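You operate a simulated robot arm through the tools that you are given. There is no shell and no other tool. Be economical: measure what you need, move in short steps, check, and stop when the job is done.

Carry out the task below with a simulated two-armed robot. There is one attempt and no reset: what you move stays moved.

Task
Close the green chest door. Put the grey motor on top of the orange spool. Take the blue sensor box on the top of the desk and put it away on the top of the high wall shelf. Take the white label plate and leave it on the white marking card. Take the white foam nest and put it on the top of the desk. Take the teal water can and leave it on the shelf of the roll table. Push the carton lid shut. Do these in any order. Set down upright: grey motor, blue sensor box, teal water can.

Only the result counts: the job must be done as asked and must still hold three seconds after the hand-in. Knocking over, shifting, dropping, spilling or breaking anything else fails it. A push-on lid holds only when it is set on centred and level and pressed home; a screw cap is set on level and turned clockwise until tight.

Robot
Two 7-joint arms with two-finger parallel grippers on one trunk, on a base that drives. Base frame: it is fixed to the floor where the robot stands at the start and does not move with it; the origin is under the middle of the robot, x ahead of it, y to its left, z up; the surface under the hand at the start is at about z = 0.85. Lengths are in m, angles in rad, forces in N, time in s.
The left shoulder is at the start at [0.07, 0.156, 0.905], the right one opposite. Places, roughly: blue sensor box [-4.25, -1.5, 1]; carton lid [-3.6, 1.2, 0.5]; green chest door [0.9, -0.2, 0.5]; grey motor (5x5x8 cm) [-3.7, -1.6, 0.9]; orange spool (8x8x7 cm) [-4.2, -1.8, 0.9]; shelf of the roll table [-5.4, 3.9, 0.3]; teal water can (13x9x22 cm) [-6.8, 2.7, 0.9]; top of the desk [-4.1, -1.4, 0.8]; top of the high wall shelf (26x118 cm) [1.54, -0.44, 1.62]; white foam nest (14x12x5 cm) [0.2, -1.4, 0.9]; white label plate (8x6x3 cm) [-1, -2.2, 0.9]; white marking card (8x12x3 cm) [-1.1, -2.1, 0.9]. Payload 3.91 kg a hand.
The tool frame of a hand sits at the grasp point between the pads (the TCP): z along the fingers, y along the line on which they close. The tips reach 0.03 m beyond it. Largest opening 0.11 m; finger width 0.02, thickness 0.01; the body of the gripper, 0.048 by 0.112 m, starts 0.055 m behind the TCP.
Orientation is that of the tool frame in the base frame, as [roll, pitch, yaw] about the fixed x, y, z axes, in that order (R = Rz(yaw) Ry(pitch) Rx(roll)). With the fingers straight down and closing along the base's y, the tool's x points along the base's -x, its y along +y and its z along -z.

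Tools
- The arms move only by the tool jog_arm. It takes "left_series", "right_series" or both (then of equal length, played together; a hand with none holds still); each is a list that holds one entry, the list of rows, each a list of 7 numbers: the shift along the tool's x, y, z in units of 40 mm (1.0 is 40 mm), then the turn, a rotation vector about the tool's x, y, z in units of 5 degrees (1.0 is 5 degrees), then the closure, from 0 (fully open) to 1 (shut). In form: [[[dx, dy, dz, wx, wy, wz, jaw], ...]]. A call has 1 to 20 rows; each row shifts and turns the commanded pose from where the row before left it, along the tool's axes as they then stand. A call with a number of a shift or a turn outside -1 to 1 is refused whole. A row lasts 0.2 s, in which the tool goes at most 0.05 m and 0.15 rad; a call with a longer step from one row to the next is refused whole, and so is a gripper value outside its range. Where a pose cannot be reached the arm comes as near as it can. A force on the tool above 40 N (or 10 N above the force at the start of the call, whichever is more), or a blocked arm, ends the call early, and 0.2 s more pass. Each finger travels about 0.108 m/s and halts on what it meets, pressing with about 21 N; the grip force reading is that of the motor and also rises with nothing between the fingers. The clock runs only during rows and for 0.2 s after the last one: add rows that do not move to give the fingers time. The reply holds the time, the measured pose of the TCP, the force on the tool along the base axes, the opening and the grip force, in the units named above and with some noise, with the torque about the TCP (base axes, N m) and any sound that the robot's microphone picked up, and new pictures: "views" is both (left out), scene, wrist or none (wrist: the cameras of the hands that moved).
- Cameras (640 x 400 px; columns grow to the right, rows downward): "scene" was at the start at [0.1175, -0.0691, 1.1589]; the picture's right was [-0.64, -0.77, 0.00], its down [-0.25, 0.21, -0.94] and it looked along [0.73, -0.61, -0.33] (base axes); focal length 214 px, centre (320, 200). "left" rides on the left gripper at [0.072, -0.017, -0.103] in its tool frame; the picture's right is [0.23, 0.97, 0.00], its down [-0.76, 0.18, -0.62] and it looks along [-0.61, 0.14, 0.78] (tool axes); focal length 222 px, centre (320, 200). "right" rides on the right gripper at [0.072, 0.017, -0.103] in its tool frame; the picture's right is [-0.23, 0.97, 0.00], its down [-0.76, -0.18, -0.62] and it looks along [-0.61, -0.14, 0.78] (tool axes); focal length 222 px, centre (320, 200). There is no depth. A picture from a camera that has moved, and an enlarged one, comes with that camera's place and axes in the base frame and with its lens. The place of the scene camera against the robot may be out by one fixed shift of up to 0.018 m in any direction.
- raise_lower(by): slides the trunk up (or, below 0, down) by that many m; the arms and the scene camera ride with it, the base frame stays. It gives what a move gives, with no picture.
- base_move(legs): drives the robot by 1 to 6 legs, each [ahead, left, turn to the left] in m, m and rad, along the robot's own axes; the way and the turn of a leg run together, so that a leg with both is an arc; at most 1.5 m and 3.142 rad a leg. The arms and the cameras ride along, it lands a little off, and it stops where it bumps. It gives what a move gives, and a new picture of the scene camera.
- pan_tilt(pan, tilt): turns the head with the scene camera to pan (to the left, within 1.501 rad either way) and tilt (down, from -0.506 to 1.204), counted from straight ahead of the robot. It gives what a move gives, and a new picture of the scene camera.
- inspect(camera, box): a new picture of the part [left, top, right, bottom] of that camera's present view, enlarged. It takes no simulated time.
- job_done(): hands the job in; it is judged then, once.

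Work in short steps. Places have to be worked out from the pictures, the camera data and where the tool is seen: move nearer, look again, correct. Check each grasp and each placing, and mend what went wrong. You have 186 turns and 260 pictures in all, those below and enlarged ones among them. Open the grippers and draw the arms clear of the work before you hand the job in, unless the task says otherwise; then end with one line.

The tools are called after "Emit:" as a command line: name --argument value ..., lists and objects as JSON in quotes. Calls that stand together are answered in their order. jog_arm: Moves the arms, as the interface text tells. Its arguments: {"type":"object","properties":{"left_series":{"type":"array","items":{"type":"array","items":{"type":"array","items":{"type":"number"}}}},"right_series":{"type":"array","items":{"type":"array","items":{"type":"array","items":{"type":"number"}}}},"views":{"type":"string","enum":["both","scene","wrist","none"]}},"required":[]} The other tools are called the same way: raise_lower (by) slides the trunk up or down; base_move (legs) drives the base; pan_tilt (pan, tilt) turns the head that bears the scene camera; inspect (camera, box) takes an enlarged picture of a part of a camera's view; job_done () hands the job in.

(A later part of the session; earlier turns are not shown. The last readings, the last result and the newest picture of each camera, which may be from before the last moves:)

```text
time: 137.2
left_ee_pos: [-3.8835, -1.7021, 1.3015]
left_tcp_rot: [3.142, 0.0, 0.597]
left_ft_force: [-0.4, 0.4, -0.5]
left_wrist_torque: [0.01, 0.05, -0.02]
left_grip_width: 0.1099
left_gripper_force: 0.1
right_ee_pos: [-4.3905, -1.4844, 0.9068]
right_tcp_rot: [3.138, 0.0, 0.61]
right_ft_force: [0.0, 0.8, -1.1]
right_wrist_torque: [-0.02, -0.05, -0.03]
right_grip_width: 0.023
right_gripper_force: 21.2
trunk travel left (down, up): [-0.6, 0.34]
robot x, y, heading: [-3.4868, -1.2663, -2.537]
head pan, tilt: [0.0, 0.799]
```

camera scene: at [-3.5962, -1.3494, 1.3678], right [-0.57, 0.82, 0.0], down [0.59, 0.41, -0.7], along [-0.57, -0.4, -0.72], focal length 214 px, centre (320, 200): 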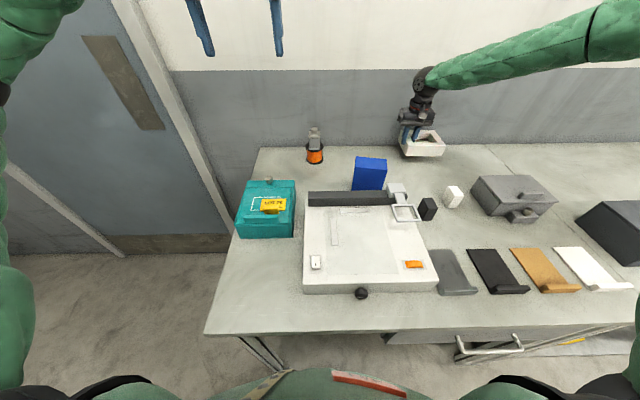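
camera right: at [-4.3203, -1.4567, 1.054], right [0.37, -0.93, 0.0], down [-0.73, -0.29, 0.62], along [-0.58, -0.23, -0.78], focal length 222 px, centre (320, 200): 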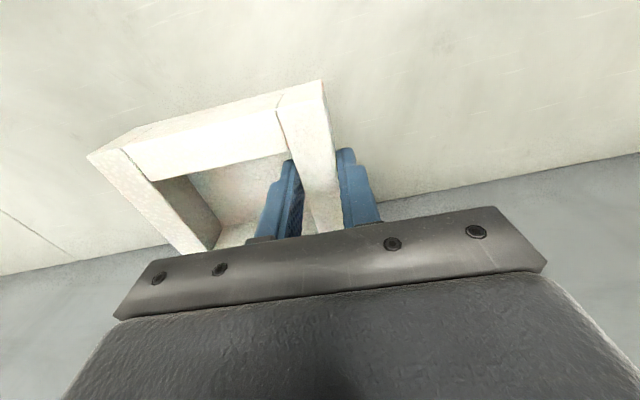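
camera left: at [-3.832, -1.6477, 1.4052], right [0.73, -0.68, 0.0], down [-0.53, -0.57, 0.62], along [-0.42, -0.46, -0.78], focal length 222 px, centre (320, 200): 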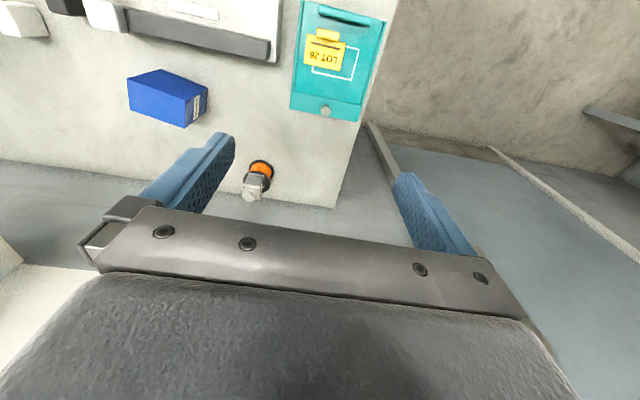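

Emit:
jog_arm --right_series '[[[0, 0, 0.08, 0, 0, 0, 1], [0, 0, 0, 0, 0, 0, 1]]]' --views "none"

Emit:
jog_arm --right_series '[[[0, 0, 0.08, 0, 0, 0, 1], [0, 0, 0, 0, 0, 0, 1]]]' --views "none"

```text
time: 137.8
left_ee_pos: [-3.8826, -1.7022, 1.3007]
left_tcp_rot: [-3.141, 0.001, 0.596]
left_ft_force: [0.8, -0.7, 0.2]
left_wrist_torque: [-0.01, 0.0, 0.03]
left_grip_width: 0.11
left_gripper_force: 0.1
right_ee_pos: [-4.3894, -1.4845, 0.9044]
right_tcp_rot: [3.139, 0.001, 0.611]
right_ft_force: [0.1, 1.0, 3.4]
right_wrist_torque: [-0.11, 0.29, 0.03]
right_grip_width: 0.0228
right_gripper_force: 21.0
trunk travel left (down, up): [-0.6, 0.34]
robot x, y, heading: [-3.4856, -1.2638, -2.534]
head pan, tilt: [0.0, 0.799]
```

```text
time: 138.4
left_ee_pos: [-3.8812, -1.702, 1.3007]
left_tcp_rot: [-3.142, 0.002, 0.598]
left_ft_force: [0.2, -0.3, 0.2]
left_wrist_torque: [0.01, 0.02, -0.05]
left_grip_width: 0.1102
left_gripper_force: 0.1
right_ee_pos: [-4.3897, -1.4849, 0.9045]
right_tcp_rot: [3.138, 0.004, 0.609]
right_ft_force: [-7.7, -1.3, 24.5]
right_wrist_torque: [0.11, 0.15, 0.07]
right_grip_width: 0.0228
right_gripper_force: 20.2
trunk travel left (down, up): [-0.6, 0.34]
robot x, y, heading: [-3.489, -1.2659, -2.534]
head pan, tilt: [0.0, 0.799]
```

Contact. Ease up, open moderately and lift out.

Emit:
jog_arm --right_series '[[[0, 0, -0.06, 0, 0, 0, 1], [0, 0, 0, 0, 0, 0, 0.7], [0, 0, 0, 0, 0, 0, 0.4], [0, 0, 0, 0, 0, 0, 0.4], [0, 0, -0.5, 0, 0, 0, 0.4], [0, 0, -1, 0, 0, 0, 0.4], [0, 0, -1, 0, 0, 0, 0.4], [0, 0, -1, 0, 0, 0, 0], [0, 0, -1, 0, 0, 0, 0], [0, 0, -1, 0, 0, 0, 0], [0, 0, 0, 0, 0, 0, 0]]]'

Emit:
inspect --camera "scene" --box '[290, 120, 490, 230]'

```text
time: 140.8
left_ee_pos: [-3.8845, -1.7016, 1.3002]
left_tcp_rot: [-3.141, -0.001, 0.595]
left_ft_force: [-0.7, -0.4, 0.1]
left_wrist_torque: [-0.01, 0.0, -0.01]
left_grip_width: 0.11
left_gripper_force: 0.1
right_ee_pos: [-4.3901, -1.4836, 1.1219]
right_tcp_rot: [3.136, -0.002, 0.609]
right_ft_force: [-0.4, -0.7, -0.2]
right_wrist_torque: [0.0, -0.02, -0.01]
right_grip_width: 0.1102
right_gripper_force: 0.0
trunk travel left (down, up): [-0.6, 0.34]
robot x, y, heading: [-3.4841, -1.2643, -2.531]
head pan, tilt: [0.0, 0.799]
camera scene: at [-3.5978, -1.3498, 1.3675], right [-0.57, 0.82, 0.0], down [0.59, 0.41, -0.7], along [-0.57, -0.4, -0.72], focal length 214 px, centre (320, 200)
camera right: at [-4.3212, -1.4582, 1.225], right [0.37, -0.93, 0.0], down [-0.73, -0.29, 0.62], along [-0.58, -0.23, -0.78], focal length 222 px, centre (320, 200)
```

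scene: 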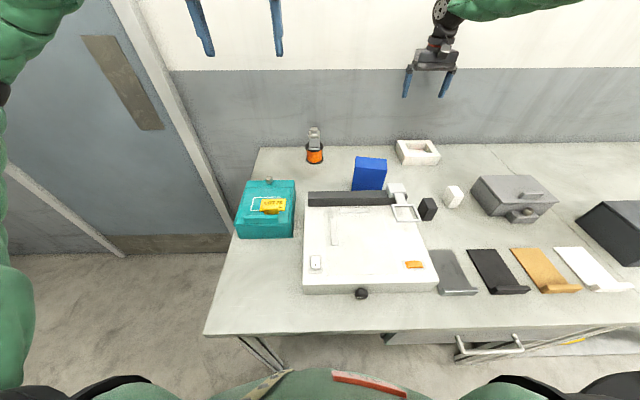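
right: 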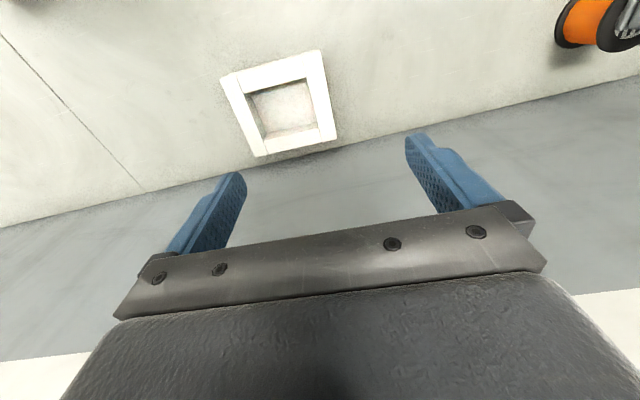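

```text
3.20 times, centred on (390, 175) of scene
camera zoom: at [-3.5978, -1.3498, 1.3675], right [-0.57, 0.82, 0.0], down [0.59, 0.41, -0.7], along [-0.57, -0.4, -0.72], focal length 686 px, centre (96, 280)
```

zoom: 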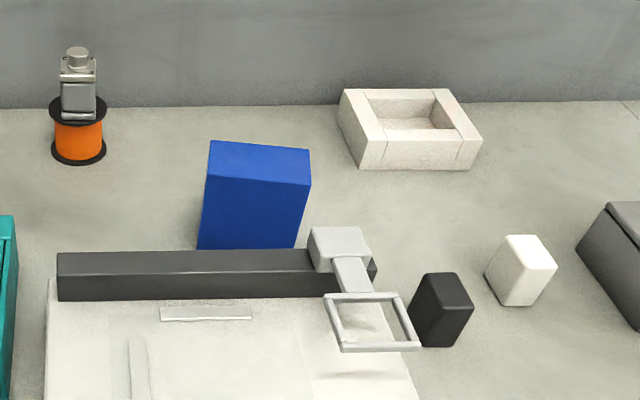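

Nest is down on the desk. Now take the blue box with the right hand: move above it for a wrist look.

Emit:
jog_arm --right_series '[[[0, 0, -1, 0, 0, 0, 0], [0, 0, -1, 0, 0, 0, 0], [0, 0, -0.5, 0, 0, 0, 0], [0.75, 0.77, 0, 0, 0, 0, 0], [0.75, 0.77, 0, 0, 0, 0, 0], [0.75, 0.77, 0, 0, 0, 0, 0], [0.75, 0.77, 0, 0, 0, 0, 0], [0.75, 0.77, 0, 0, 0, 0, 0], [0.75, 0.77, 0, 0, 0, 0, 0], [0, 0, 0, 0, 0, 0, 0]]]'

```text
time: 143.0
left_ee_pos: [-3.8837, -1.7031, 1.3007]
left_tcp_rot: [3.141, -0.001, 0.595]
left_ft_force: [-0.3, 0.3, 0.8]
left_wrist_torque: [0.01, -0.02, 0.05]
left_grip_width: 0.1098
left_gripper_force: 0.0
right_ee_pos: [-4.1399, -1.5288, 1.2235]
right_tcp_rot: [3.137, 0.0, 0.61]
right_ft_force: [0.3, -0.6, 0.4]
right_wrist_torque: [0.0, -0.01, -0.02]
right_grip_width: 0.1101
right_gripper_force: 0.0
trunk travel left (down, up): [-0.6, 0.34]
robot x, y, heading: [-3.4842, -1.267, -2.533]
head pan, tilt: [0.0, 0.799]
camera scene: at [-3.5974, -1.3496, 1.3676], right [-0.57, 0.82, 0.0], down [0.59, 0.41, -0.7], along [-0.57, -0.4, -0.72], focal length 214 px, centre (320, 200)
camera right: at [-4.0708, -1.5026, 1.3276], right [0.37, -0.93, 0.0], down [-0.73, -0.29, 0.62], along [-0.58, -0.23, -0.78], focal length 222 px, centre (320, 200)
```

scene: 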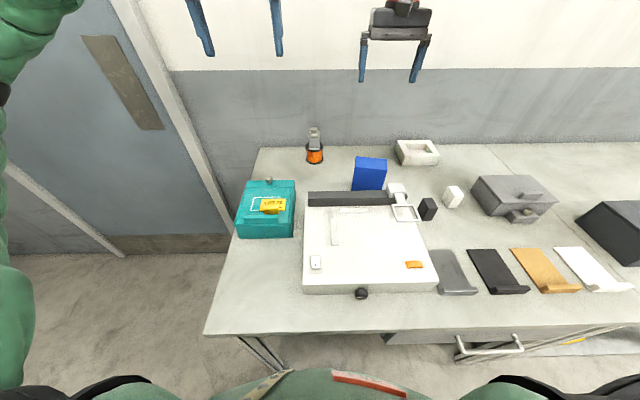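
right: 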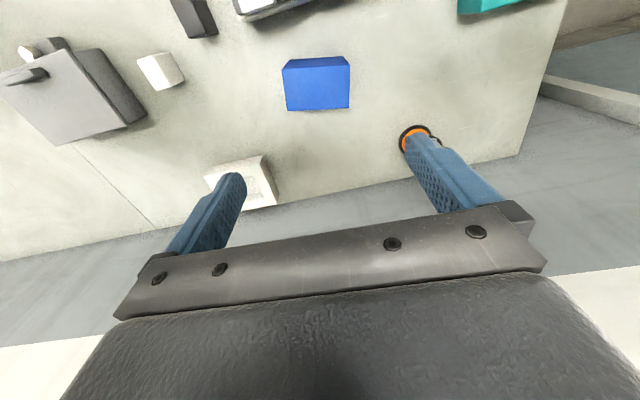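

Emit:
inspect --camera "right" --box '[250, 30, 380, 130]'

```text
4.00 times, centred on (315, 80) of right
camera zoom: at [-4.0708, -1.5026, 1.3276], right [0.37, -0.93, 0.0], down [-0.73, -0.29, 0.62], along [-0.58, -0.23, -0.78], focal length 888 px, centre (340, 680)
```

zoom: 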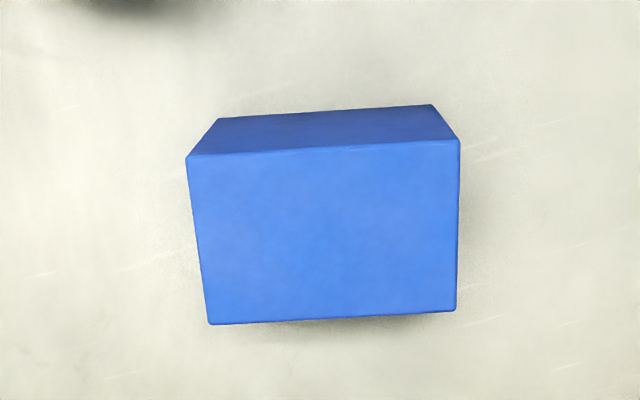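

Box top z≈0.96, 98×58×117 mm, turned ~10°. I'll rotate the hand 80° to grip its 58 mm side.

Emit:
jog_arm --right_series '[[[-0.12, -0.11, 0, 0, 0, -1, 0], [0, 0, 0, 0, 0, -1, 0], [0, 0, 0, 0, 0, -1, 0], [0, 0, 0, 0, 0, -1, 0], [0, 0, 0, 0, 0, -1, 0], [0, 0, 0, 0, 0, -1, 0], [0, 0, 0, 0, 0, -1, 0], [0, 0, 0, 0, 0, -1, 0], [0, 0, 0, 0, 0, -1, 0], [0, 0, 0, 0, 0, -1, 0], [0, 0, 0, 0, 0, -1, 0], [0, 0, 0, 0, 0, -1, 0], [0, 0, 0, 0, 0, -1, 0], [0, 0, 0, 0, 0, -1, 0], [0, 0, 0, 0, 0, -1, 0], [0, 0, 0, 0, 0, -1, 0], [0, 0, 0, 0, 0, 0, 0]]]'

```text
time: 146.6
left_ee_pos: [-3.8835, -1.7016, 1.301]
left_tcp_rot: [3.141, -0.001, 0.597]
left_ft_force: [0.7, 0.3, -0.3]
left_wrist_torque: [0.01, 0.02, -0.01]
left_grip_width: 0.1102
left_gripper_force: 0.0
right_ee_pos: [-4.1435, -1.5297, 1.2239]
right_tcp_rot: [3.139, 0.004, 2.006]
right_ft_force: [-0.5, 0.0, 0.0]
right_wrist_torque: [-0.01, 0.02, 0.01]
right_grip_width: 0.1099
right_gripper_force: 0.0
trunk travel left (down, up): [-0.6, 0.34]
robot x, y, heading: [-3.4844, -1.2677, -2.536]
head pan, tilt: [0.0, 0.799]
camera scene: at [-3.5968, -1.3497, 1.3677], right [-0.57, 0.82, 0.0], down [0.59, 0.41, -0.7], along [-0.57, -0.4, -0.72], focal length 214 px, centre (320, 200)
camera right: at [-4.1602, -1.4586, 1.3263], right [0.98, 0.2, 0.0], down [0.16, -0.76, 0.63], along [0.13, -0.61, -0.78], focal length 222 px, centre (320, 200)
```

scene: 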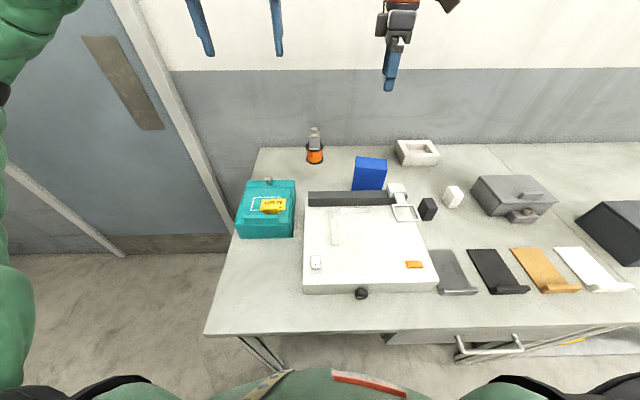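
right: 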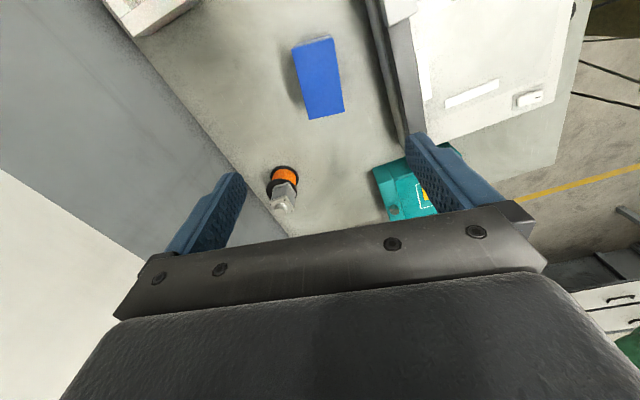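

Rotation worked; box nearly centred and aligned between the fingers. Descend and grasp.

Emit:
jog_arm --right_series '[[[0.15, 0.06, 0.93, 0, 0, 0, 0], [0, 0, 0.93, 0, 0, 0, 0], [0, 0, 0.93, 0, 0, 0, 0], [0, 0, 0.93, 0, 0, 0, 0], [0, 0, 0.93, 0, 0, 0, 0], [0, 0, 0.93, 0, 0, 0, 0], [0, 0, 0.93, 0, 0, 0, 0], [0, 0, 0.93, 0, 0, 0, 0], [0, 0, 0, 0, 0, 0, 0], [0, 0, 0, 0, 0, 0, 0.4], [0, 0, 0, 0, 0, 0, 0.8], [0, 0, 0, 0, 0, 0, 1], [0, 0, 0, 0, 0, 0, 1]]]'

```text
time: 149.4
left_ee_pos: [-3.882, -1.7026, 1.3005]
left_tcp_rot: [3.141, 0.0, 0.597]
left_ft_force: [0.0, -0.2, 0.0]
left_wrist_torque: [0.02, -0.02, -0.03]
left_grip_width: 0.1098
left_gripper_force: 0.2
right_ee_pos: [-4.1425, -1.5269, 0.9272]
right_tcp_rot: [3.141, 0.004, 2.006]
right_ft_force: [1.5, -0.1, 4.0]
right_wrist_torque: [-0.11, -0.02, 0.06]
right_grip_width: 0.0598
right_gripper_force: 20.9
trunk travel left (down, up): [-0.6, 0.34]
robot x, y, heading: [-3.4818, -1.2688, -2.536]
head pan, tilt: [0.0, 0.799]
camera scene: at [-3.5966, -1.3497, 1.3677], right [-0.57, 0.82, 0.0], down [0.59, 0.41, -0.7], along [-0.57, -0.4, -0.72], focal length 214 px, centre (320, 200)
camera right: at [-4.1584, -1.4556, 1.0304], right [0.98, 0.2, 0.0], down [0.16, -0.76, 0.63], along [0.13, -0.61, -0.78], focal length 222 px, centre (320, 200)
```

scene: 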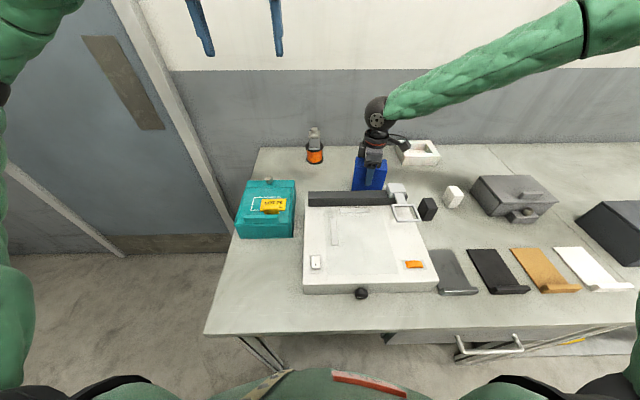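
right: 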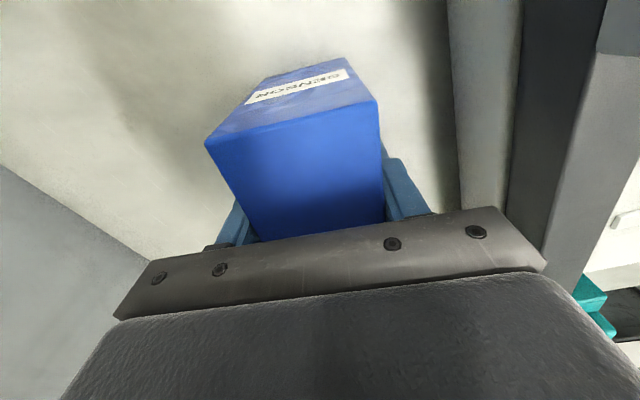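

Box gripped (60 mm). Lift straight up, then draw it back toward me.

Emit:
jog_arm --right_series '[[[0, 0, -0.5, 0, 0, 0, 1], [0, 0, -1, 0, 0, 0, 1], [0, 0, -1, 0, 0, 0, 1], [0, 0, -1, 0, 0, 0, 1], [0, 0, -1, 0, 0, 0, 1], [0, 0, -1, 0, 0, 0, 1], [0, 0, -1, 0, 0, 0, 1], [0, 0, -1, 0, 0, 0, 1], [0, 0, -1, 0, 0, 0, 1], [0, 0, -1, 0, 0, 0, 1], [0.1, 0.95, 0, 0, 0, 0, 1], [0.1, 0.95, 0, 0, 0, 0, 1], [0.1, 0.95, 0, 0, 0, 0, 1], [0.1, 0.95, 0, 0, 0, 0, 1], [0.1, 0.95, 0, 0, 0, 0, 1], [0, 0, 0, 0, 0, 0, 1]]]'

Emit:
inspect --camera "scene" --box '[280, 100, 480, 230]'

```text
time: 152.8
left_ee_pos: [-3.8845, -1.7031, 1.2999]
left_tcp_rot: [-3.141, -0.001, 0.598]
left_ft_force: [-0.2, -0.1, 0.4]
left_wrist_torque: [0.03, -0.01, 0.02]
left_grip_width: 0.1102
left_gripper_force: 0.0
right_ee_pos: [-3.9808, -1.4272, 1.3049]
right_tcp_rot: [3.14, 0.002, 2.004]
right_ft_force: [0.0, 0.4, -2.5]
right_wrist_torque: [0.01, 0.0, -0.04]
right_grip_width: 0.0599
right_gripper_force: 20.8
trunk travel left (down, up): [-0.6, 0.34]
robot x, y, heading: [-3.4884, -1.2643, -2.537]
head pan, tilt: [0.0, 0.799]
camera scene: at [-3.5979, -1.3504, 1.3675], right [-0.57, 0.82, 0.0], down [0.59, 0.41, -0.7], along [-0.57, -0.4, -0.72], focal length 214 px, centre (320, 200)
camera right: at [-3.9961, -1.3559, 1.4087], right [0.98, 0.2, 0.0], down [0.16, -0.76, 0.63], along [0.13, -0.61, -0.78], focal length 222 px, centre (320, 200)
```

scene: 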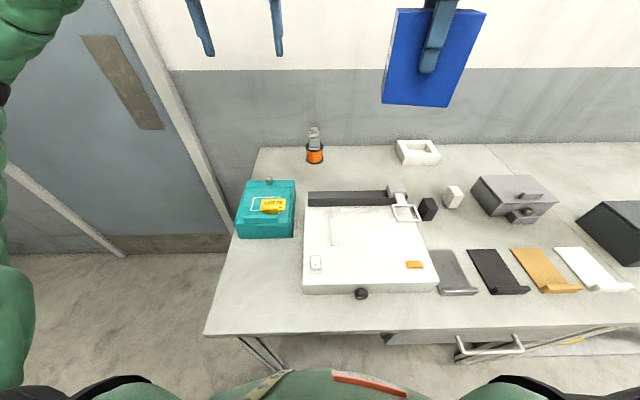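
right: 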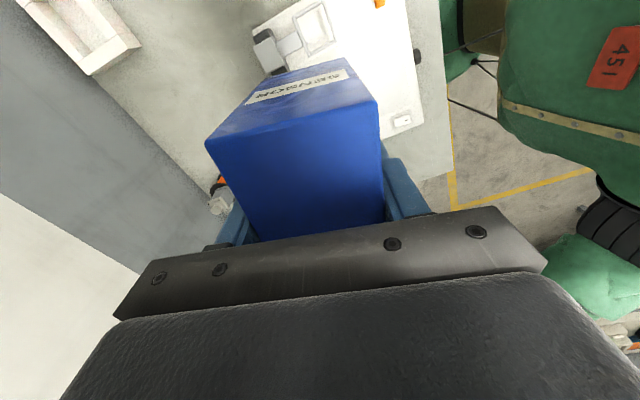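

```text
3.08 times, centred on (380, 165) of scene
camera zoom: at [-3.5979, -1.3504, 1.3675], right [-0.57, 0.82, 0.0], down [0.59, 0.41, -0.7], along [-0.57, -0.4, -0.72], focal length 660 px, centre (135, 308)
```

zoom: 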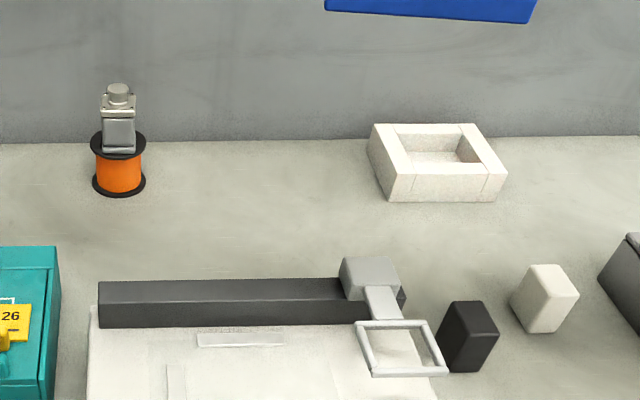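

Everything as it should be. Back off 0.2 m and look right/behind for the carton.

Emit:
base_move --legs '[[-0.25, 0, 0], [0, 0, -1.57]]'

Emit:
pan_tilt --pan -0.6 --tilt 0.4

Emit:
pan_tilt --pan 0.0 --tilt 0.35

```text
time: 158.4
left_ee_pos: [-3.7162, -0.7215, 1.3012]
left_tcp_rot: [-3.141, -0.001, -0.978]
left_ft_force: [0.5, 0.0, -0.5]
left_wrist_torque: [0.03, 0.0, 0.0]
left_grip_width: 0.11
left_gripper_force: 0.1
right_ee_pos: [-3.4396, -0.6272, 1.3073]
right_tcp_rot: [3.139, 0.005, 0.432]
right_ft_force: [0.7, 0.3, -2.1]
right_wrist_torque: [-0.02, -0.01, -0.02]
right_grip_width: 0.0602
right_gripper_force: 20.9
trunk travel left (down, up): [-0.6, 0.34]
robot x, y, heading: [-3.2759, -1.1192, 2.175]
head pan, tilt: [0.0, 0.799]
camera scene: at [-3.3597, -1.0239, 1.3676], right [0.82, 0.57, 0.0], down [0.41, -0.59, -0.7], along [-0.4, 0.57, -0.72], focal length 214 px, centre (320, 200)
```

scene: 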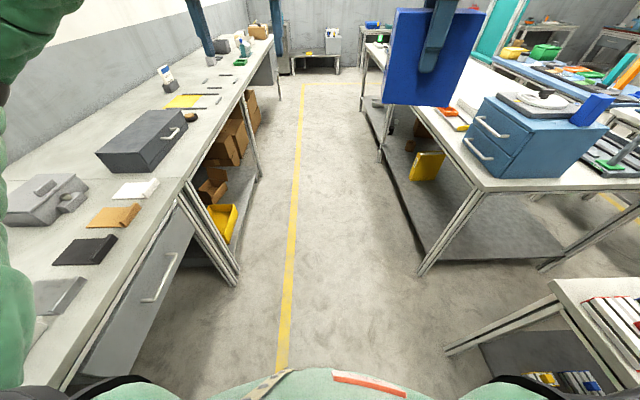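

```text
time: 159.4
left_ee_pos: [-3.7166, -0.7225, 1.3018]
left_tcp_rot: [-3.141, 0.0, -0.978]
left_ft_force: [-0.9, 0.1, 0.0]
left_wrist_torque: [0.0, 0.01, 0.01]
left_grip_width: 0.1101
left_gripper_force: 0.1
right_ee_pos: [-3.44, -0.628, 1.3061]
right_tcp_rot: [3.139, 0.003, 0.431]
right_ft_force: [0.1, 0.0, -2.2]
right_wrist_torque: [0.04, -0.01, 0.0]
right_grip_width: 0.0602
right_gripper_force: 20.7
trunk travel left (down, up): [-0.6, 0.34]
robot x, y, heading: [-3.2795, -1.121, 2.177]
head pan, tilt: [-0.6, 0.4]
camera scene: at [-3.3145, -0.9977, 1.4027], right [1.0, 0.0, 0.0], down [0.0, -0.39, -0.92], along [0.0, 0.92, -0.39], focal length 214 px, centre (320, 200)
```

scene: 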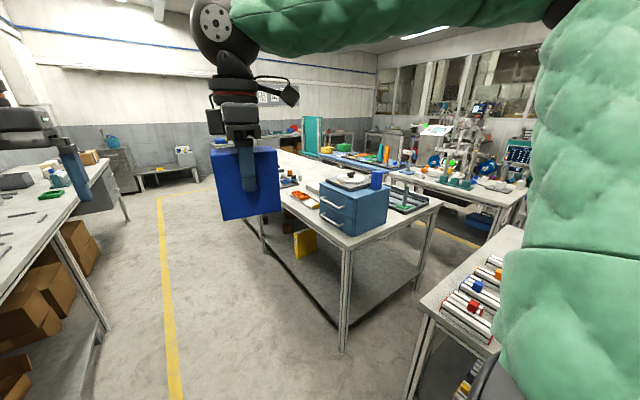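

```text
time: 160.4
left_ee_pos: [-3.7162, -0.7224, 1.301]
left_tcp_rot: [-3.141, 0.001, -0.977]
left_ft_force: [0.1, 0.2, -0.4]
left_wrist_torque: [-0.01, 0.0, 0.0]
left_grip_width: 0.1101
left_gripper_force: 0.1
right_ee_pos: [-3.4408, -0.6272, 1.3067]
right_tcp_rot: [3.14, 0.005, 0.431]
right_ft_force: [0.5, 0.3, -2.0]
right_wrist_torque: [-0.02, -0.01, 0.0]
right_grip_width: 0.0599
right_gripper_force: 20.9
trunk travel left (down, up): [-0.6, 0.34]
robot x, y, heading: [-3.282, -1.1224, 2.174]
head pan, tilt: [0.0, 0.351]
camera scene: at [-3.3669, -1.0136, 1.4073], right [0.82, 0.57, 0.0], down [0.2, -0.28, -0.94], along [-0.53, 0.77, -0.34], focal length 214 px, centre (320, 200)
```

scene: 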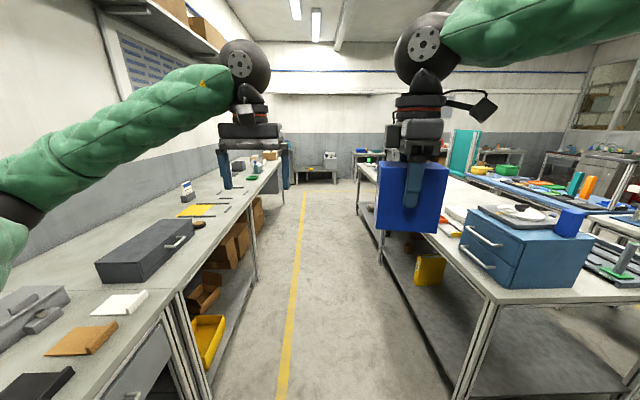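

The carton should be on the lower shelf of the middle table (~1.4 m along it). Drive 1.2 m up the aisle, then look at it from lower down.

Emit:
base_move --legs '[[1.2, 0.05, 0]]'

Emit:
pan_tilt --pan -0.9 --tilt 0.5

```text
time: 166.6
left_ee_pos: [-4.4635, 0.2457, 1.3005]
left_tcp_rot: [-3.141, -0.001, -0.965]
left_ft_force: [-0.7, 0.8, 0.0]
left_wrist_torque: [0.0, 0.03, 0.01]
left_grip_width: 0.1099
left_gripper_force: 0.1
right_ee_pos: [-4.1895, 0.3444, 1.3065]
right_tcp_rot: [3.14, 0.003, 0.444]
right_ft_force: [-0.1, 0.1, -1.0]
right_wrist_torque: [-0.01, 0.0, 0.02]
right_grip_width: 0.0599
right_gripper_force: 21.1
trunk travel left (down, up): [-0.6, 0.34]
robot x, y, heading: [-4.0226, -0.1496, 2.19]
head pan, tilt: [0.0, 0.351]
camera scene: at [-4.111, -0.041, 1.4073], right [0.82, 0.58, 0.0], down [0.2, -0.28, -0.94], along [-0.54, 0.77, -0.34], focal length 214 px, centre (320, 200)
```

scene: 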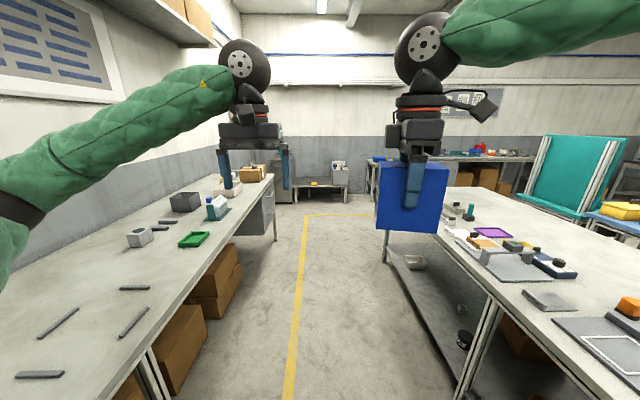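

```text
time: 167.8
left_ee_pos: [-4.4635, 0.2449, 1.3008]
left_tcp_rot: [3.14, -0.001, -0.965]
left_ft_force: [-1.6, -0.3, -0.2]
left_wrist_torque: [-0.02, 0.04, 0.02]
left_grip_width: 0.11
left_gripper_force: 0.1
right_ee_pos: [-4.1897, 0.3443, 1.3054]
right_tcp_rot: [3.141, 0.004, 0.443]
right_ft_force: [0.6, 0.6, -1.4]
right_wrist_torque: [0.01, 0.0, 0.01]
right_grip_width: 0.0599
right_gripper_force: 20.7
trunk travel left (down, up): [-0.6, 0.34]
robot x, y, heading: [-4.021, -0.1498, 2.183]
head pan, tilt: [-0.901, 0.499]
camera scene: at [-4.0316, -0.0297, 1.3936], right [0.96, -0.28, 0.0], down [-0.13, -0.46, -0.88], along [0.25, 0.84, -0.48], focal length 214 px, centre (320, 200)
```

scene: 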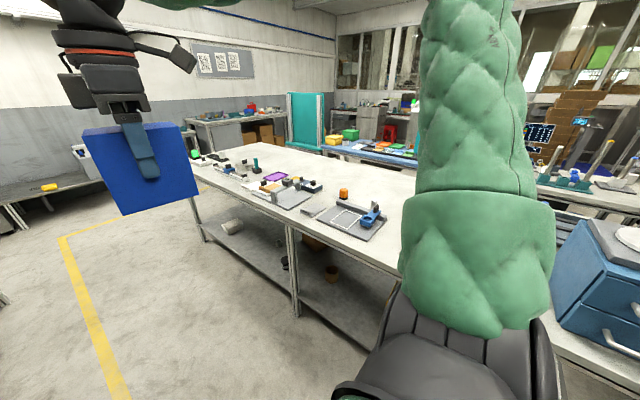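

A brown carton is visible under the table. Zoom in first.

Emit:
inspect --camera "scene" --box '[250, 200, 410, 300]'

```text
4.00 times, centred on (330, 250) of scene
camera zoom: at [-4.0316, -0.0297, 1.3936], right [0.96, -0.28, 0.0], down [-0.13, -0.46, -0.88], along [0.25, 0.84, -0.48], focal length 858 px, centre (280, 0)
```

zoom: 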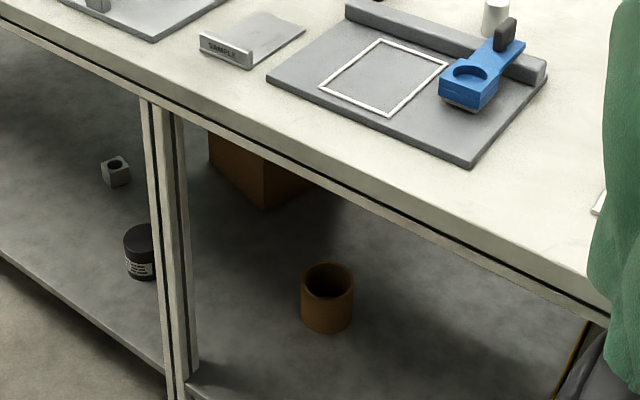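

The carton sits at the back half of the lower shelf just past the middle leg. Drive ahead 1.0 m, lower the trunk a bit and look under the table.

Emit:
base_move --legs '[[1.0, -0.03, 0]]'

Emit:
raise_lower --by -0.22

Emit:
pan_tilt --pan -1.5 --tilt 0.6

```text
time: 173.0
left_ee_pos: [-5.0125, 1.0739, 1.3017]
left_tcp_rot: [-3.141, 0.0, -0.968]
left_ft_force: [0.7, -0.1, 0.1]
left_wrist_torque: [-0.05, -0.01, 0.0]
left_grip_width: 0.11
left_gripper_force: 0.0
right_ee_pos: [-4.7368, 1.1736, 1.3058]
right_tcp_rot: [3.14, 0.005, 0.441]
right_ft_force: [-0.1, -1.3, -2.4]
right_wrist_torque: [-0.02, -0.01, 0.02]
right_grip_width: 0.06
right_gripper_force: 21.1
trunk travel left (down, up): [-0.6, 0.34]
robot x, y, heading: [-4.5691, 0.6819, 2.184]
head pan, tilt: [-0.901, 0.499]
camera scene: at [-4.5805, 0.7987, 1.3936], right [0.96, -0.28, 0.0], down [-0.13, -0.46, -0.88], along [0.25, 0.84, -0.48], focal length 214 px, centre (320, 200)
```

scene: 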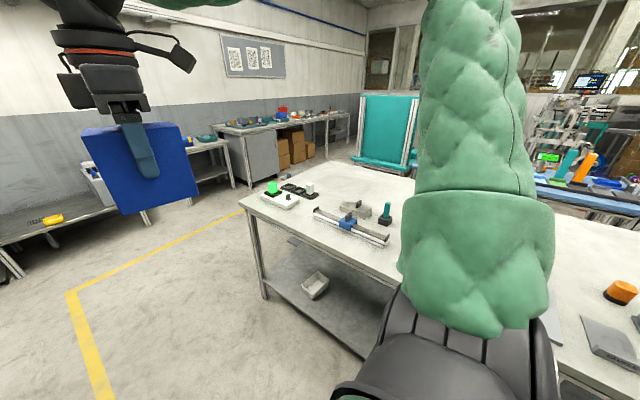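

```text
time: 175.3
left_ee_pos: [-5.012, 1.0732, 1.0813]
left_tcp_rot: [-3.141, 0.0, -0.967]
left_ft_force: [-0.2, -1.0, -0.9]
left_wrist_torque: [0.0, 0.02, 0.0]
left_grip_width: 0.1103
left_gripper_force: 0.0
right_ee_pos: [-4.737, 1.1728, 1.0868]
right_tcp_rot: [-3.141, 0.003, 0.443]
right_ft_force: [0.5, -0.8, -1.9]
right_wrist_torque: [0.01, -0.01, 0.01]
right_grip_width: 0.0599
right_gripper_force: 21.0
trunk travel left (down, up): [-0.38, 0.56]
robot x, y, heading: [-4.5692, 0.679, 2.184]
head pan, tilt: [-0.901, 0.499]
```

```text
time: 176.3
left_ee_pos: [-5.0113, 1.0745, 1.0813]
left_tcp_rot: [3.141, -0.002, -0.966]
left_ft_force: [0.1, -0.7, -0.2]
left_wrist_torque: [0.0, 0.02, -0.01]
left_grip_width: 0.1098
left_gripper_force: 0.1
right_ee_pos: [-4.7358, 1.1736, 1.0871]
right_tcp_rot: [3.141, 0.002, 0.442]
right_ft_force: [0.4, 0.1, -1.9]
right_wrist_torque: [0.01, -0.03, -0.03]
right_grip_width: 0.0598
right_gripper_force: 20.8
trunk travel left (down, up): [-0.38, 0.56]
robot x, y, heading: [-4.5767, 0.6756, 2.189]
head pan, tilt: [-1.499, 0.6]
camera scene: at [-4.5377, 0.7671, 1.1646], right [0.63, -0.77, 0.0], down [-0.44, -0.36, -0.83], along [0.64, 0.52, -0.56], focal length 214 px, centre (320, 200)
```

scene: 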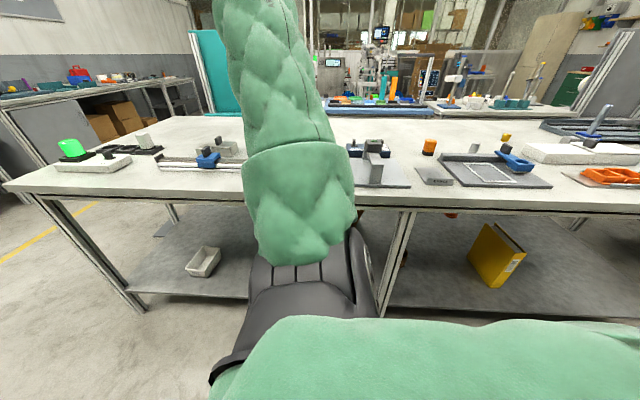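

The right arm hides it. Drive ahead 0.35, lower another 0.25 and look again.

Emit:
base_move --legs '[[0.35, 0, 0]]'

Emit:
raise_lower --by -0.25

Emit:
pan_tilt --pan -1.5 --tilt 0.4

```text
time: 178.6
left_ee_pos: [-5.2122, 1.3635, 1.0809]
left_tcp_rot: [-3.14, -0.001, -0.97]
left_ft_force: [0.3, 0.1, -0.8]
left_wrist_torque: [-0.02, -0.03, -0.04]
left_grip_width: 0.11
left_gripper_force: 0.2
right_ee_pos: [-4.938, 1.4596, 1.0862]
right_tcp_rot: [3.14, 0.003, 0.438]
right_ft_force: [-0.7, 0.0, -2.8]
right_wrist_torque: [0.0, -0.02, 0.02]
right_grip_width: 0.06
right_gripper_force: 21.0
trunk travel left (down, up): [-0.38, 0.56]
robot x, y, heading: [-4.774, 0.963, 2.183]
head pan, tilt: [-1.499, 0.6]
camera scene: at [-4.7395, 1.0543, 1.1645], right [0.63, -0.78, 0.0], down [-0.44, -0.36, -0.82], along [0.64, 0.52, -0.57], focal length 214 px, centre (320, 200)
```

scene: 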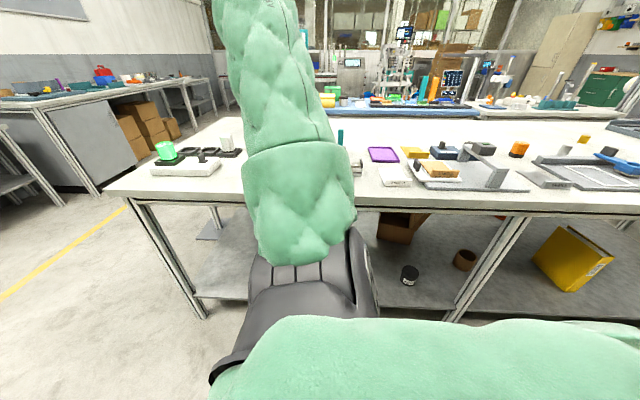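

```text
time: 180.6
left_ee_pos: [-5.1718, 1.4533, 0.874]
left_tcp_rot: [3.112, 0.055, -1.167]
left_ft_force: [2.4, 2.2, -1.3]
left_wrist_torque: [-0.2, 0.17, 0.02]
left_grip_width: 0.1101
left_gripper_force: 0.1
right_ee_pos: [-4.9146, 1.5781, 0.9235]
right_tcp_rot: [2.989, 0.361, 0.194]
right_ft_force: [-2.1, 4.2, -3.3]
right_wrist_torque: [-0.25, -0.06, 0.09]
right_grip_width: 0.06
right_gripper_force: 21.4
trunk travel left (down, up): [-0.17, 0.77]
robot x, y, heading: [-4.8563, 1.0026, 2.114]
head pan, tilt: [-1.499, 0.6]
stopped: the arm was blocked; the commanded pose is now the measured one
```

```text
time: 181.3
left_ee_pos: [-5.1702, 1.5232, 0.8642]
left_tcp_rot: [-3.095, 0.076, -1.325]
left_ft_force: [-8.9, -8.0, -9.8]
left_wrist_torque: [0.72, -0.87, -0.12]
left_grip_width: 0.1099
left_gripper_force: 0.0
right_ee_pos: [-4.9004, 1.5978, 0.9387]
right_tcp_rot: [3.042, 0.29, 0.051]
right_ft_force: [-6.2, 2.1, -4.3]
right_wrist_torque: [-0.12, -0.42, 0.06]
right_grip_width: 0.0599
right_gripper_force: 21.2
trunk travel left (down, up): [-0.17, 0.77]
robot x, y, heading: [-4.8783, 1.0581, 1.951]
head pan, tilt: [-1.499, 0.4]
camera scene: at [-4.6686, 1.1923, 0.9695], right [0.44, -0.9, -0.02], down [-0.49, -0.22, -0.84], along [0.76, 0.38, -0.54], focal length 214 px, centre (320, 200)
```

scene: 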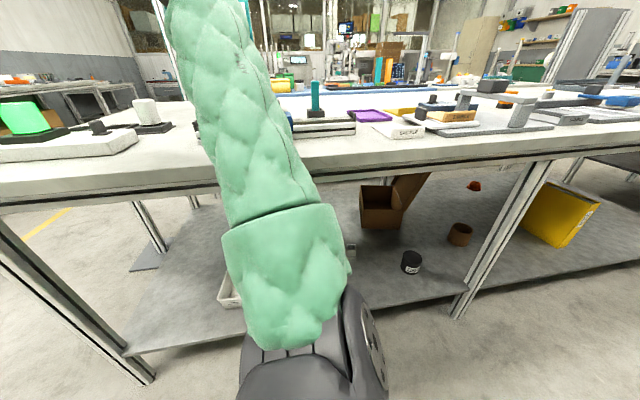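

The right arm bore on the table edge while lowering. Raise immediately.

Emit:
raise_lower --by 0.25

Emit:
pan_tilt --pan -1.5 --tilt 0.5

```text
time: 181.7
left_ee_pos: [-5.1272, 1.6389, 0.8328]
left_tcp_rot: [-2.976, 0.1, -1.545]
left_ft_force: [2.5, 1.2, -0.4]
left_wrist_torque: [-0.07, 0.17, 0.04]
left_grip_width: 0.1098
left_gripper_force: 0.1
right_ee_pos: [-4.8192, 1.6971, 0.981]
right_tcp_rot: [2.947, 0.401, -0.297]
right_ft_force: [2.1, 2.8, -3.8]
right_wrist_torque: [-0.16, 0.2, 0.08]
right_grip_width: 0.0596
right_gripper_force: 21.6
trunk travel left (down, up): [-0.172, 0.768]
robot x, y, heading: [-4.8891, 1.1319, 1.749]
head pan, tilt: [-1.499, 0.4]
stopped: the arm was blocked; the commanded pose is now the measured one
```

```text
time: 182.3
left_ee_pos: [-5.3083, 1.6969, 0.7627]
left_tcp_rot: [-2.923, -0.007, -1.596]
left_ft_force: [-3.2, -5.7, 4.3]
left_wrist_torque: [0.5, -0.24, 0.15]
left_grip_width: 0.1103
left_gripper_force: 0.0
right_ee_pos: [-5.0403, 1.6936, 0.8848]
right_tcp_rot: [3.035, 0.06, -0.217]
right_ft_force: [-9.9, -5.9, 2.3]
right_wrist_torque: [0.47, -0.56, 0.01]
right_grip_width: 0.0603
right_gripper_force: 21.0
trunk travel left (down, up): [-0.172, 0.768]
robot x, y, heading: [-5.0018, 1.1189, 1.659]
head pan, tilt: [-1.499, 0.499]
camera scene: at [-4.9495, 1.3402, 0.9686], right [0.16, -0.97, 0.18], down [-0.45, -0.23, -0.87], along [0.88, 0.06, -0.47], focal length 214 px, centre (320, 200)
```

scene: 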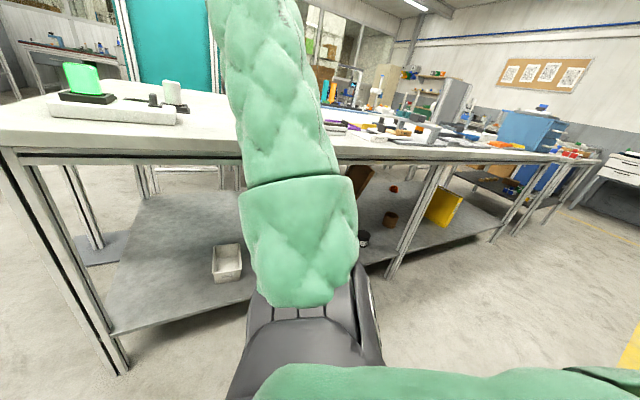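

The robot is being pushed and is tilted. Look at what's in contact on the left side before acting.

Emit:
pan_tilt --pan 1.2 --tilt 0.5

```text
time: 184.7
left_ee_pos: [-5.2258, 1.6186, 0.8141]
left_tcp_rot: [-2.954, 0.075, -1.49]
left_ft_force: [0.6, 0.4, -0.2]
left_wrist_torque: [-0.01, 0.02, 0.01]
left_grip_width: 0.11
left_gripper_force: 0.0
right_ee_pos: [-4.9514, 1.6389, 0.9269]
right_tcp_rot: [3.098, 0.13, -0.103]
right_ft_force: [-1.1, -0.4, -1.5]
right_wrist_torque: [0.01, -0.07, 0.01]
right_grip_width: 0.0598
right_gripper_force: 20.9
trunk travel left (down, up): [-0.172, 0.768]
robot x, y, heading: [-4.8926, 1.1337, 1.773]
head pan, tilt: [1.201, 0.499]
camera scene: at [-4.9824, 1.1863, 0.9678], right [0.17, 0.99, 0.0], down [0.46, -0.08, -0.88], along [-0.87, 0.15, -0.47], focal length 214 px, centre (320, 200)
```

scene: 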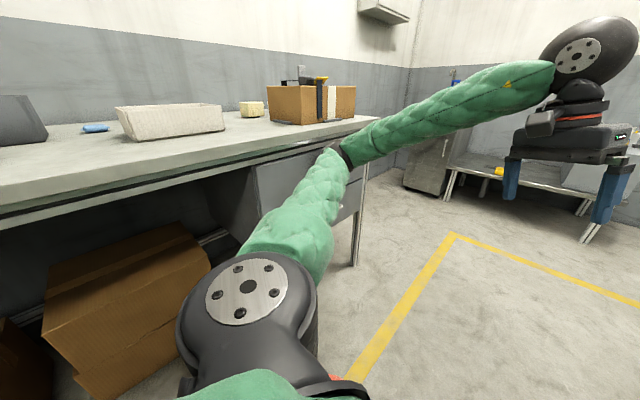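

It settled level; the left elbow has slipped by the bench's front edge and blocks raising. Shift the base away from the bench.

Emit:
base_move --legs '[[0.05, -0.11, 0]]'

```text
time: 186.0
left_ee_pos: [-5.2021, 1.589, 0.8064]
left_tcp_rot: [-2.942, 0.072, -1.337]
left_ft_force: [1.0, -0.3, 0.5]
left_wrist_torque: [-0.04, 0.02, 0.0]
left_grip_width: 0.1101
left_gripper_force: 0.0
right_ee_pos: [-4.9357, 1.6501, 0.9255]
right_tcp_rot: [3.096, 0.117, 0.047]
right_ft_force: [0.7, 0.2, -2.2]
right_wrist_torque: [-0.03, 0.0, 0.02]
right_grip_width: 0.0599
right_gripper_force: 20.9
trunk travel left (down, up): [-0.172, 0.768]
robot x, y, heading: [-4.7916, 1.159, 1.926]
head pan, tilt: [1.201, 0.499]
camera scene: at [-4.9014, 1.1983, 0.9656], right [0.02, 1.0, 0.0], down [0.48, -0.01, -0.88], along [-0.88, 0.02, -0.48], focal length 214 px, centre (320, 200)
```

scene: 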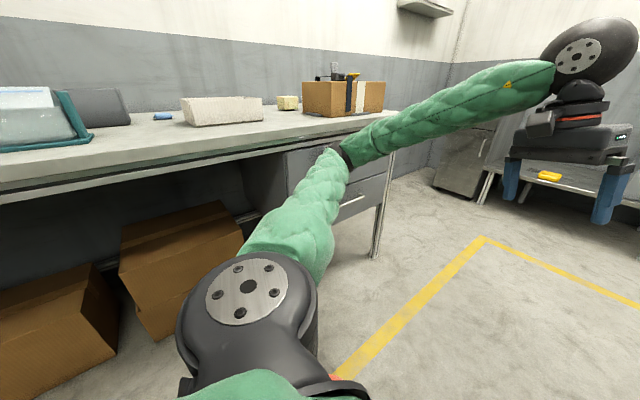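

Now ~0.62 m from the bench. Raise the trunk gently.

Emit:
raise_lower --by 0.1

```text
time: 187.3
left_ee_pos: [-5.2037, 1.588, 0.9076]
left_tcp_rot: [-2.943, 0.071, -1.336]
left_ft_force: [1.0, 0.3, -0.5]
left_wrist_torque: [0.0, 0.0, 0.0]
left_grip_width: 0.1101
left_gripper_force: 0.0
right_ee_pos: [-4.9371, 1.6514, 1.0248]
right_tcp_rot: [3.099, 0.115, 0.047]
right_ft_force: [-1.0, 0.1, -2.8]
right_wrist_torque: [0.01, 0.0, -0.01]
right_grip_width: 0.06
right_gripper_force: 21.0
trunk travel left (down, up): [-0.272, 0.668]
robot x, y, heading: [-4.7912, 1.1614, 1.927]
head pan, tilt: [1.201, 0.499]
```

Free. Raise another 0.2 and inspect table and bench for disturbance.

Emit:
raise_lower --by 0.2

Emit:
pan_tilt --pan -1.4 --tilt 0.55

Emit:
pan_tilt --pan 0.8 --tilt 0.5

```text
time: 189.5
left_ee_pos: [-5.2027, 1.5889, 1.1066]
left_tcp_rot: [-2.942, 0.071, -1.337]
left_ft_force: [-0.4, 0.0, -0.3]
left_wrist_torque: [-0.02, -0.01, -0.01]
left_grip_width: 0.11
left_gripper_force: 0.1
right_ee_pos: [-4.936, 1.6493, 1.2257]
right_tcp_rot: [3.098, 0.118, 0.045]
right_ft_force: [0.5, 0.8, -2.3]
right_wrist_torque: [0.0, -0.01, 0.03]
right_grip_width: 0.0599
right_gripper_force: 21.1
trunk travel left (down, up): [-0.472, 0.468]
robot x, y, heading: [-4.7904, 1.1605, 1.923]
head pan, tilt: [1.201, 0.499]
```

```text
time: 191.8
left_ee_pos: [-5.2034, 1.59, 1.1078]
left_tcp_rot: [-2.941, 0.07, -1.336]
left_ft_force: [0.2, 0.2, 0.1]
left_wrist_torque: [0.01, 0.0, 0.0]
left_grip_width: 0.11
left_gripper_force: 0.0
right_ee_pos: [-4.9364, 1.6509, 1.2251]
right_tcp_rot: [3.097, 0.117, 0.044]
right_ft_force: [0.1, 0.0, -2.0]
right_wrist_torque: [0.01, -0.06, 0.0]
right_grip_width: 0.0598
right_gripper_force: 20.9
trunk travel left (down, up): [-0.472, 0.468]
robot x, y, heading: [-4.7897, 1.1599, 1.929]
head pan, tilt: [-1.4, 0.55]
camera scene: at [-4.7332, 1.2415, 1.2614], right [0.5, -0.87, 0.0], down [-0.45, -0.26, -0.85], along [0.74, 0.43, -0.52], focal length 214 px, centre (320, 200)
```

scene: 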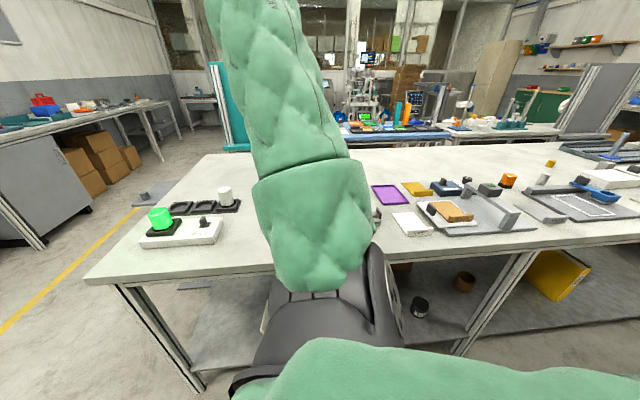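

```text
time: 193.9
left_ee_pos: [-5.2038, 1.5897, 1.1072]
left_tcp_rot: [-2.94, 0.072, -1.336]
left_ft_force: [-0.9, 0.0, 0.6]
left_wrist_torque: [0.0, -0.03, 0.0]
left_grip_width: 0.1098
left_gripper_force: 0.0
right_ee_pos: [-4.9357, 1.6501, 1.226]
right_tcp_rot: [3.097, 0.118, 0.046]
right_ft_force: [0.0, -0.6, -2.7]
right_wrist_torque: [0.01, 0.06, -0.01]
right_grip_width: 0.0601
right_gripper_force: 20.8
trunk travel left (down, up): [-0.472, 0.468]
robot x, y, heading: [-4.7903, 1.1582, 1.927]
head pan, tilt: [0.799, 0.499]
camera scene: at [-4.894, 1.2337, 1.2659], right [0.41, 0.91, 0.0], down [0.44, -0.2, -0.88], along [-0.8, 0.36, -0.48], focal length 214 px, centre (320, 200)
```

scene: 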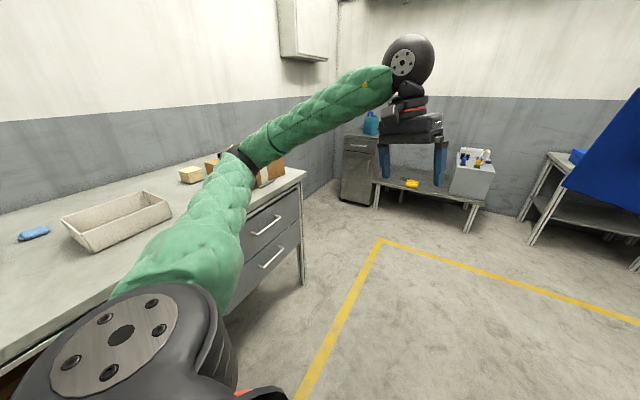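

Nothing looks knocked over. I'll go to the open floor past the table's end where there's room, turn to face across, and lower there to look under the table.

Emit:
base_move --legs '[[0, 0, 0.25], [1.1, 0, 0], [0, 0, -1.57]]'

Emit:
raise_lower --by -0.3

Emit:
pan_tilt --pan -0.7 --tilt 0.35

```text
time: 204.1
left_ee_pos: [-5.1014, 2.5637, 1.1063]
left_tcp_rot: [-2.941, 0.07, -2.636]
left_ft_force: [0.5, -0.3, 0.7]
left_wrist_torque: [0.0, 0.04, 0.01]
left_grip_width: 0.1101
left_gripper_force: 0.2
right_ee_pos: [-4.9717, 2.3234, 1.2261]
right_tcp_rot: [3.098, 0.116, -1.254]
right_ft_force: [0.0, -0.3, -1.2]
right_wrist_torque: [0.0, 0.0, 0.01]
right_grip_width: 0.0598
right_gripper_force: 21.4
trunk travel left (down, up): [-0.472, 0.468]
robot x, y, heading: [-5.4049, 2.0466, 0.626]
head pan, tilt: [0.799, 0.499]
camera scene: at [-5.3563, 2.16, 1.266], right [0.99, -0.15, 0.0], down [-0.07, -0.47, -0.88], along [0.13, 0.87, -0.48], focal length 214 px, centre (320, 200)
```

scene: 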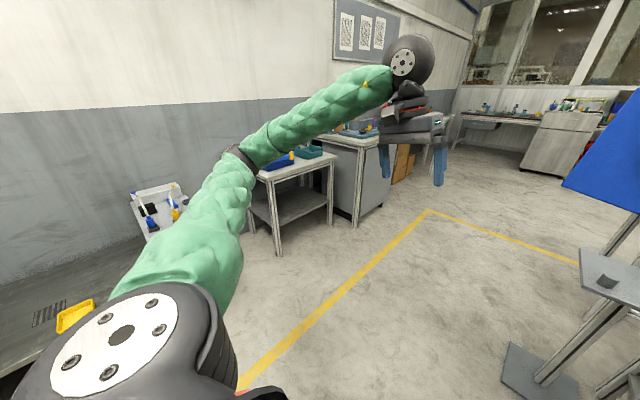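

```text
time: 207.1
left_ee_pos: [-5.1022, 2.565, 0.8076]
left_tcp_rot: [-2.941, 0.072, -2.635]
left_ft_force: [-1.3, 0.1, -0.5]
left_wrist_torque: [0.0, -0.03, 0.0]
left_grip_width: 0.1099
left_gripper_force: 0.1
right_ee_pos: [-4.9709, 2.3226, 0.9251]
right_tcp_rot: [3.099, 0.118, -1.252]
right_ft_force: [-1.0, -0.7, -1.8]
right_wrist_torque: [-0.04, 0.0, -0.02]
right_grip_width: 0.0598
right_gripper_force: 21.2
trunk travel left (down, up): [-0.172, 0.768]
robot x, y, heading: [-5.4049, 2.0502, 0.622]
head pan, tilt: [0.799, 0.499]
```

```text
time: 208.7
left_ee_pos: [-5.1021, 2.5637, 0.807]
left_tcp_rot: [-2.941, 0.074, -2.636]
left_ft_force: [-0.2, 0.0, -0.1]
left_wrist_torque: [0.01, 0.02, 0.03]
left_grip_width: 0.1101
left_gripper_force: 0.0
right_ee_pos: [-4.9716, 2.3239, 0.9251]
right_tcp_rot: [3.098, 0.118, -1.253]
right_ft_force: [0.0, 0.0, -2.4]
right_wrist_torque: [0.01, -0.02, 0.01]
right_grip_width: 0.06
right_gripper_force: 20.7
trunk travel left (down, up): [-0.172, 0.768]
robot x, y, heading: [-5.406, 2.0482, 0.623]
head pan, tilt: [-0.7, 0.351]
camera scene: at [-5.2772, 2.063, 0.9796], right [-0.08, -1.0, 0.0], down [-0.34, 0.03, -0.94], along [0.94, -0.07, -0.34], focal length 214 px, centre (320, 200)
```

scene: 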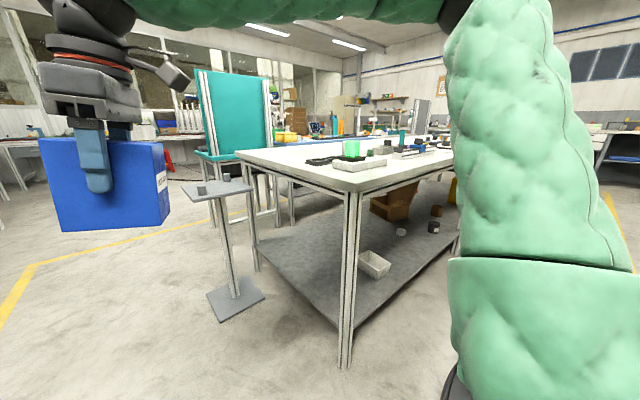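

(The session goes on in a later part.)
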